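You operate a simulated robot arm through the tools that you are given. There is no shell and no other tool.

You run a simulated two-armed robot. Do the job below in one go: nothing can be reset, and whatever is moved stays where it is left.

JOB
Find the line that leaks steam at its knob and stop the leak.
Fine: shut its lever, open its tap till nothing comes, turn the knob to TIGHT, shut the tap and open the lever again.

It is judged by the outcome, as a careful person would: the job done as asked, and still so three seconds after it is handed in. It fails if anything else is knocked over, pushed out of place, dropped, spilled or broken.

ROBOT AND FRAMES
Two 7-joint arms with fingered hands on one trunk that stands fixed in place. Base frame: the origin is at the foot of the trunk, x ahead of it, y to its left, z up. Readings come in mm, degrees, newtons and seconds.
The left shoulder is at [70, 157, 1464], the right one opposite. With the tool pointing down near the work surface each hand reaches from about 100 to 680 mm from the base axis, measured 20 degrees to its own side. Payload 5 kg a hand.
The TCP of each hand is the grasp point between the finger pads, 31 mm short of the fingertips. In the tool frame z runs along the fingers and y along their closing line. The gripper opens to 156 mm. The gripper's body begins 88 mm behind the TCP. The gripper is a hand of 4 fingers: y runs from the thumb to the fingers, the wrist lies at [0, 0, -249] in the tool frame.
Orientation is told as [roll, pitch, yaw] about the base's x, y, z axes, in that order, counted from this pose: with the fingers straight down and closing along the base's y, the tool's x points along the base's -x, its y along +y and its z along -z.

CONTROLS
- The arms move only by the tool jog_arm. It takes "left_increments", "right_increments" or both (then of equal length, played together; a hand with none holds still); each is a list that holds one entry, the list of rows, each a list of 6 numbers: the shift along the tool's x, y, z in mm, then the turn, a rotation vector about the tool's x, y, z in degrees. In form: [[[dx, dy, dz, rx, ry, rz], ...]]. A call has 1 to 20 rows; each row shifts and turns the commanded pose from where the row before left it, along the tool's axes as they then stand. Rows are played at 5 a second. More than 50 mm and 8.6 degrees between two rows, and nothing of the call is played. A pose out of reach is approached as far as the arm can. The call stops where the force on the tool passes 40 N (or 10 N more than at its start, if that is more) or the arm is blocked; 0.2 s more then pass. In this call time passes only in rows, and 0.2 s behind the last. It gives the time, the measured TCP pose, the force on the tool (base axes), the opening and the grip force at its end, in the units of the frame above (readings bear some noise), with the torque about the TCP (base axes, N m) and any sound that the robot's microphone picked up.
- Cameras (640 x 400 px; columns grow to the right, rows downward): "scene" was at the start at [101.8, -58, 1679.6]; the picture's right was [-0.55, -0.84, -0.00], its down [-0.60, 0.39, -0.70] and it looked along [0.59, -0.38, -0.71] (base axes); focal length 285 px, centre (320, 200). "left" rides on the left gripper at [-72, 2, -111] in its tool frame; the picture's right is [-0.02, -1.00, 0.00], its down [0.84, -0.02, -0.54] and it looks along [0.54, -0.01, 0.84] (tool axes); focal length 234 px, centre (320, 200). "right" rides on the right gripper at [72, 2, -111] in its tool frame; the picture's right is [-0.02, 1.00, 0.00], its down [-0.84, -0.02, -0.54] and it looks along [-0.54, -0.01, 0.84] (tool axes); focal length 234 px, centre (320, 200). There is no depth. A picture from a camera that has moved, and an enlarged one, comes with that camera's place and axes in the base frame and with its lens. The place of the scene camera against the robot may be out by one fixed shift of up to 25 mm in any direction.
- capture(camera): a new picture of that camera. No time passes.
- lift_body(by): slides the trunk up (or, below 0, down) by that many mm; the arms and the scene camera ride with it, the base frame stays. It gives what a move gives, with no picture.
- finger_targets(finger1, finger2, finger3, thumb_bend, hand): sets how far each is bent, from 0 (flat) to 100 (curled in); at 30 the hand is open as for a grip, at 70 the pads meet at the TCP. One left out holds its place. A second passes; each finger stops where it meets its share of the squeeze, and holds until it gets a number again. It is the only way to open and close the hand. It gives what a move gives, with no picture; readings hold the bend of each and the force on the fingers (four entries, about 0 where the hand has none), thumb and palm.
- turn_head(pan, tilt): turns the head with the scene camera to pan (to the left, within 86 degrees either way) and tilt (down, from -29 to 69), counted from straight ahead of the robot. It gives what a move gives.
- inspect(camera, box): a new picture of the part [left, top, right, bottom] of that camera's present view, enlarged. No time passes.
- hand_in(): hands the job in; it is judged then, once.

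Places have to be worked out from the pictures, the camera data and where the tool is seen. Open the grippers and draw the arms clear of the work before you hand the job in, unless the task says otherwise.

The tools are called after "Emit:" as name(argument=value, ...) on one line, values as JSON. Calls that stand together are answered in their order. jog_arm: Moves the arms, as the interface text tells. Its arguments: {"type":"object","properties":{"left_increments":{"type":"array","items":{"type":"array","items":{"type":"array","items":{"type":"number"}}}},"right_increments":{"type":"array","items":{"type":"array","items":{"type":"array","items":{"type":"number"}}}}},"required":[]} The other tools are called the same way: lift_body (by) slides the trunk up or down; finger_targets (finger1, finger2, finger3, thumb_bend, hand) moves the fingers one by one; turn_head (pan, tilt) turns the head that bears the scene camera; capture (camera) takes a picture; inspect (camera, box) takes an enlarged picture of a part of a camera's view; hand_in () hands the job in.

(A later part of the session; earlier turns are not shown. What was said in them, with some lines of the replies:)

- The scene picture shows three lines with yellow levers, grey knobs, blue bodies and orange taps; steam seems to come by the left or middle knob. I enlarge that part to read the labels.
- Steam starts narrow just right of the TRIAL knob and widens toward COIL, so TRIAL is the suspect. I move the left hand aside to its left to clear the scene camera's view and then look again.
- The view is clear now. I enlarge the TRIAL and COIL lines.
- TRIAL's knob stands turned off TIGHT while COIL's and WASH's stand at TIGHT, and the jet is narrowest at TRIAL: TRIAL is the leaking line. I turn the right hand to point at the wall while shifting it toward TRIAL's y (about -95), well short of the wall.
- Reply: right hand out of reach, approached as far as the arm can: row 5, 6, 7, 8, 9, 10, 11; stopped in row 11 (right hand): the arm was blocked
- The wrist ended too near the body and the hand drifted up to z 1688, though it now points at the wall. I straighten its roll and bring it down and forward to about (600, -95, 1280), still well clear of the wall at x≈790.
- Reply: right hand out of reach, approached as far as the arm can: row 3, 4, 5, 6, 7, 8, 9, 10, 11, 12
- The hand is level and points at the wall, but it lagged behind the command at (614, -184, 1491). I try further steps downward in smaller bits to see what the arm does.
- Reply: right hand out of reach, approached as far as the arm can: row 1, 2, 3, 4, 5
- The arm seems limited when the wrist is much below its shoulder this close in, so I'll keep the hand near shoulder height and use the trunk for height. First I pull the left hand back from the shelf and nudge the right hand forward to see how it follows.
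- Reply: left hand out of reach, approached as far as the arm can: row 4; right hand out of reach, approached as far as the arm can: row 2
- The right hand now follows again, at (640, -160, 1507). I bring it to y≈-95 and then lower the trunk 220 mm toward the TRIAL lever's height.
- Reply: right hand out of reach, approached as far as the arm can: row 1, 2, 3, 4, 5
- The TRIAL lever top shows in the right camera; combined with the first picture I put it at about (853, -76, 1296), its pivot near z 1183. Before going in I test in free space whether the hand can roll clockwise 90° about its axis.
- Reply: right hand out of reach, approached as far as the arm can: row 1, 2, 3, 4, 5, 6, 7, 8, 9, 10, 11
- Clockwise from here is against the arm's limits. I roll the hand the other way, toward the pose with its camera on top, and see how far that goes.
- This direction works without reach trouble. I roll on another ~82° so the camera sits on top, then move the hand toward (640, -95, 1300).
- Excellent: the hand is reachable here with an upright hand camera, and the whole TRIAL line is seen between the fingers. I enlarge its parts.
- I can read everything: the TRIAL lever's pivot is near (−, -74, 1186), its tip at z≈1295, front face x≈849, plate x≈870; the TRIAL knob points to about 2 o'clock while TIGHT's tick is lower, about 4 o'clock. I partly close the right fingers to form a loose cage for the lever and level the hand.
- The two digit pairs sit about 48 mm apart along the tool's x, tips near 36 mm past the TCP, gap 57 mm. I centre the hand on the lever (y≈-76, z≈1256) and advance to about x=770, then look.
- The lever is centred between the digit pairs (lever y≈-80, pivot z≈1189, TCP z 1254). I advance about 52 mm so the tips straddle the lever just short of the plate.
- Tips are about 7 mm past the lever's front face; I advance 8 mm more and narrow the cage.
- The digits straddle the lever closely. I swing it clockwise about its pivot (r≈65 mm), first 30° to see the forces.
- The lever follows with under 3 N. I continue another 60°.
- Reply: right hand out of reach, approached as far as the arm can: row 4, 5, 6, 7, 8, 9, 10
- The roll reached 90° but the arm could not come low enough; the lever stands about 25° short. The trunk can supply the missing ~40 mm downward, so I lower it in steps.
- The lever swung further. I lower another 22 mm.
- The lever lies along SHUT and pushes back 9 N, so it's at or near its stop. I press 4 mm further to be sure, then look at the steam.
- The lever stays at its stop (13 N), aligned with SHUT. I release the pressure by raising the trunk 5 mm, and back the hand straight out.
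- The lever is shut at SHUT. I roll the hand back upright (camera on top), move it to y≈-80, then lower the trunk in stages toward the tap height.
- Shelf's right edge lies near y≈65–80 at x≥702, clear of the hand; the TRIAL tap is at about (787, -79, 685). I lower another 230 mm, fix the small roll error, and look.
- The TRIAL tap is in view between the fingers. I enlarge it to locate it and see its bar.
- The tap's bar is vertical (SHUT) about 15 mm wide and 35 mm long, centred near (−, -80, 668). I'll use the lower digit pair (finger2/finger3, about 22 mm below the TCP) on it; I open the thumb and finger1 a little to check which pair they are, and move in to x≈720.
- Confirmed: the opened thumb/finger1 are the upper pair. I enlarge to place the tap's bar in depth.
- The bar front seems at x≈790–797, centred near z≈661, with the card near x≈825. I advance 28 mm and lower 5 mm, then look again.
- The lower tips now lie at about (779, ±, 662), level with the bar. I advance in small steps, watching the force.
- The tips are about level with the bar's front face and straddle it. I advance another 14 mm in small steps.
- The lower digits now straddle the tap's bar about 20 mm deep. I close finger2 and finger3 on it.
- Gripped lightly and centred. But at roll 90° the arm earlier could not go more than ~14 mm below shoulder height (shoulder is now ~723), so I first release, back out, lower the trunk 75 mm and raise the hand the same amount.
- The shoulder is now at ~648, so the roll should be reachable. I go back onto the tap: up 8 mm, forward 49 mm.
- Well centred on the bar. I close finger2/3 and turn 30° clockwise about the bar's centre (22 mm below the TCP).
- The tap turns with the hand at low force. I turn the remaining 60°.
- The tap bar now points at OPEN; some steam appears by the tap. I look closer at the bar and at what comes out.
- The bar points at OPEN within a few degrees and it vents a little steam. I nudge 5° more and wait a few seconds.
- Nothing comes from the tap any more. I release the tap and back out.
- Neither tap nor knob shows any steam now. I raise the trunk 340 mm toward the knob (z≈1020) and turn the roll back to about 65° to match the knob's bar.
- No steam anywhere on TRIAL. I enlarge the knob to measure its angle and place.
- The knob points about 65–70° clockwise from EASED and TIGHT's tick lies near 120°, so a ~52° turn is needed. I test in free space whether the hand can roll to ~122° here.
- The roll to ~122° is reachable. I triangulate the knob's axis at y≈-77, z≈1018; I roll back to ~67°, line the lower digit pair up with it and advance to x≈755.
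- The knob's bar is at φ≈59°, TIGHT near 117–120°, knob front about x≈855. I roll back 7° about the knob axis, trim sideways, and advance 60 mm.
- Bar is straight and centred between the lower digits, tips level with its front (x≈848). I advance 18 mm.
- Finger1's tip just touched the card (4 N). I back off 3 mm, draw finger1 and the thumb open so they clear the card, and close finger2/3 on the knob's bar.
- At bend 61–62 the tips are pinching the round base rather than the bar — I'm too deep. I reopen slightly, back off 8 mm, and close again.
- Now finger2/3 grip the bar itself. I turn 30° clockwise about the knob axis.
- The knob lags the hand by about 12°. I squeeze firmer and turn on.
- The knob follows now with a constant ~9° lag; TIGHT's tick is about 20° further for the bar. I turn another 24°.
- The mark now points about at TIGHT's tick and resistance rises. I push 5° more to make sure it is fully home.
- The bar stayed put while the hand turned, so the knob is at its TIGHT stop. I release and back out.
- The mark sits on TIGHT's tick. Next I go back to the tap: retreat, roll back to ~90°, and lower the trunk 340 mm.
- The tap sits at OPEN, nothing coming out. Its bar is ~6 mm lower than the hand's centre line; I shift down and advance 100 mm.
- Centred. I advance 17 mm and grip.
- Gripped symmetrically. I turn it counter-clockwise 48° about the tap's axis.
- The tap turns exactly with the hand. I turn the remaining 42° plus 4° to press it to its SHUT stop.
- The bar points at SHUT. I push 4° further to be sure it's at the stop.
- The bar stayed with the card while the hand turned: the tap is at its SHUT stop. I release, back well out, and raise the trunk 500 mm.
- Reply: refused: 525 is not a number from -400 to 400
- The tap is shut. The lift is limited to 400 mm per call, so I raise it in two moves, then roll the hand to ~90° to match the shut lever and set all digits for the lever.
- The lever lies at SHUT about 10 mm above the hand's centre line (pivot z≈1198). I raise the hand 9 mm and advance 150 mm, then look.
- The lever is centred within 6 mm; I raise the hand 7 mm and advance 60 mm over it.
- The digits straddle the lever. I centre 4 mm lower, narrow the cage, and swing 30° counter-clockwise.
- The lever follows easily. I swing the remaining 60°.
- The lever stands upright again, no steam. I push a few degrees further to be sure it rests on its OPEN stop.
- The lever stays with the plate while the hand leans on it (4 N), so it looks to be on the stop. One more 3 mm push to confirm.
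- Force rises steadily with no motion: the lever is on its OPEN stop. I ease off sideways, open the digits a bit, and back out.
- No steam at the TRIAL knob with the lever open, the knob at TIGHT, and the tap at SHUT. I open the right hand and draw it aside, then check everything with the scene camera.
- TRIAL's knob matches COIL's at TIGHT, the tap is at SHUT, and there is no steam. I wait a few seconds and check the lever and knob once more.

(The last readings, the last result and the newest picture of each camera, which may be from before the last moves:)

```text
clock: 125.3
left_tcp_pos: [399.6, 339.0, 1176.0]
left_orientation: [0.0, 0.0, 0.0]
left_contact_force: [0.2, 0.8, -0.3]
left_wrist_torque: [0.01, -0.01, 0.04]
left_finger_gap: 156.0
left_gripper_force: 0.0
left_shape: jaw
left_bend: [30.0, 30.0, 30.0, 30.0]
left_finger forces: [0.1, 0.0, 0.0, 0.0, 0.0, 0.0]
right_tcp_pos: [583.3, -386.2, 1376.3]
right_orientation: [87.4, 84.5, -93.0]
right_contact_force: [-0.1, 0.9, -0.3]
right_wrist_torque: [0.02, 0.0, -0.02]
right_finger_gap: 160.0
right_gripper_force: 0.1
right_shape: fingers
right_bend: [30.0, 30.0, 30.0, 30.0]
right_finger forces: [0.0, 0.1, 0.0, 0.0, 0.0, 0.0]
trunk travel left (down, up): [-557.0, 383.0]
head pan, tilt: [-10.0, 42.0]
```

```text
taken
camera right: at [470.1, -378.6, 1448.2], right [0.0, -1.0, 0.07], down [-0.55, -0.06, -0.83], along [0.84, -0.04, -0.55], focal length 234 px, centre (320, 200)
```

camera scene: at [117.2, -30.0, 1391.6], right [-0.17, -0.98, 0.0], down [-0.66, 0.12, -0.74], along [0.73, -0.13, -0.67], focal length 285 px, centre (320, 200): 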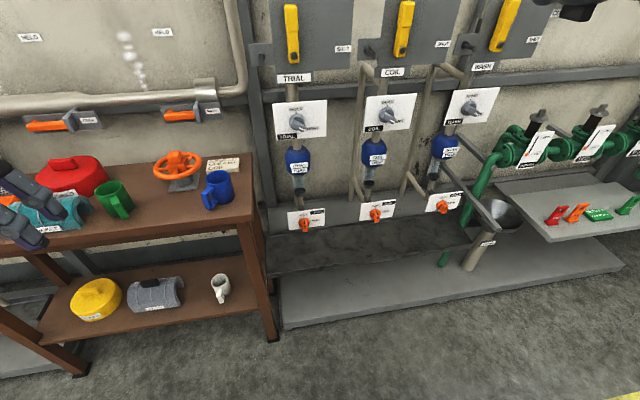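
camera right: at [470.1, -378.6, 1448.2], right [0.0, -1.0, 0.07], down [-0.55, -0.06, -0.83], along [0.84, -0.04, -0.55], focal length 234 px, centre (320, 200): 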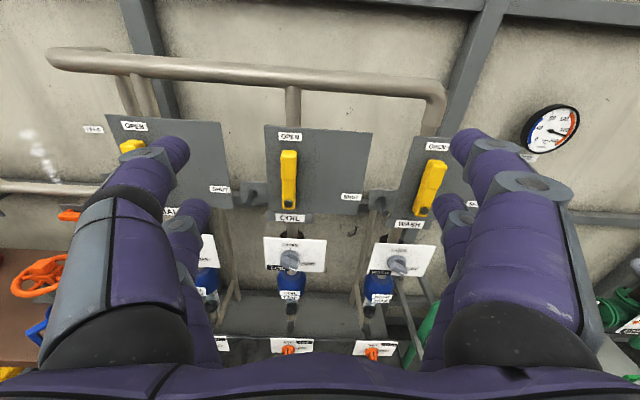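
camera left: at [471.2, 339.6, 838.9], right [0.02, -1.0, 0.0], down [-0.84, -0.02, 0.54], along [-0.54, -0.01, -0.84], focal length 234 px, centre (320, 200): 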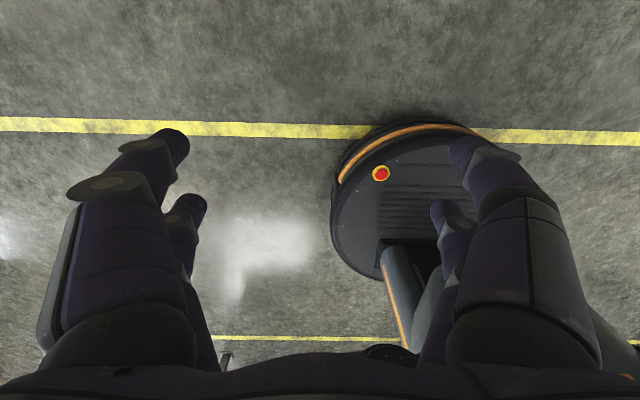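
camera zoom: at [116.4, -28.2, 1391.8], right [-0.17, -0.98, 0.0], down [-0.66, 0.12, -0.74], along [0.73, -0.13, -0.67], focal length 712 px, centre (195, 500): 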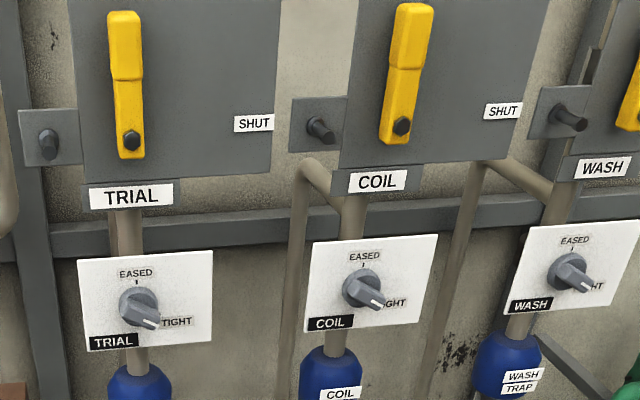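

All three lines look alike: levers open, knobs at TIGHT, taps shut and no steam at any knob. Both hands are open and clear of the work, so I hand the job in.

Emit:
hand_in()

```text
The job is handed in.
```

The leak was on the TRIAL line, and it has stopped. In the last pictures, about ten seconds after I opened the lever again, no steam came from the knob or the tap.

- **Lever:** I shut it first, and at the end opened it again to its OPEN stop.
- **Tap:** I opened it until nothing more came out, then closed it to its SHUT stop.
- **Knob:** It stood about halfway between EASED and TIGHT. I turned it to its stop, with the mark on TIGHT like the COIL and WASH knobs.

While I was lining up on the knob, one finger lightly touched the TRIAL card (about 4 N). I backed off, and the card looks undisturbed. I saw nothing else moved, spilled or knocked over. Both hands are open and clear of the work.

Two thin wisps of steam also showed by the pipe above the shelf, away from the three knobs. I left them alone because the job was the knob leak. The later pictures still show steam there.
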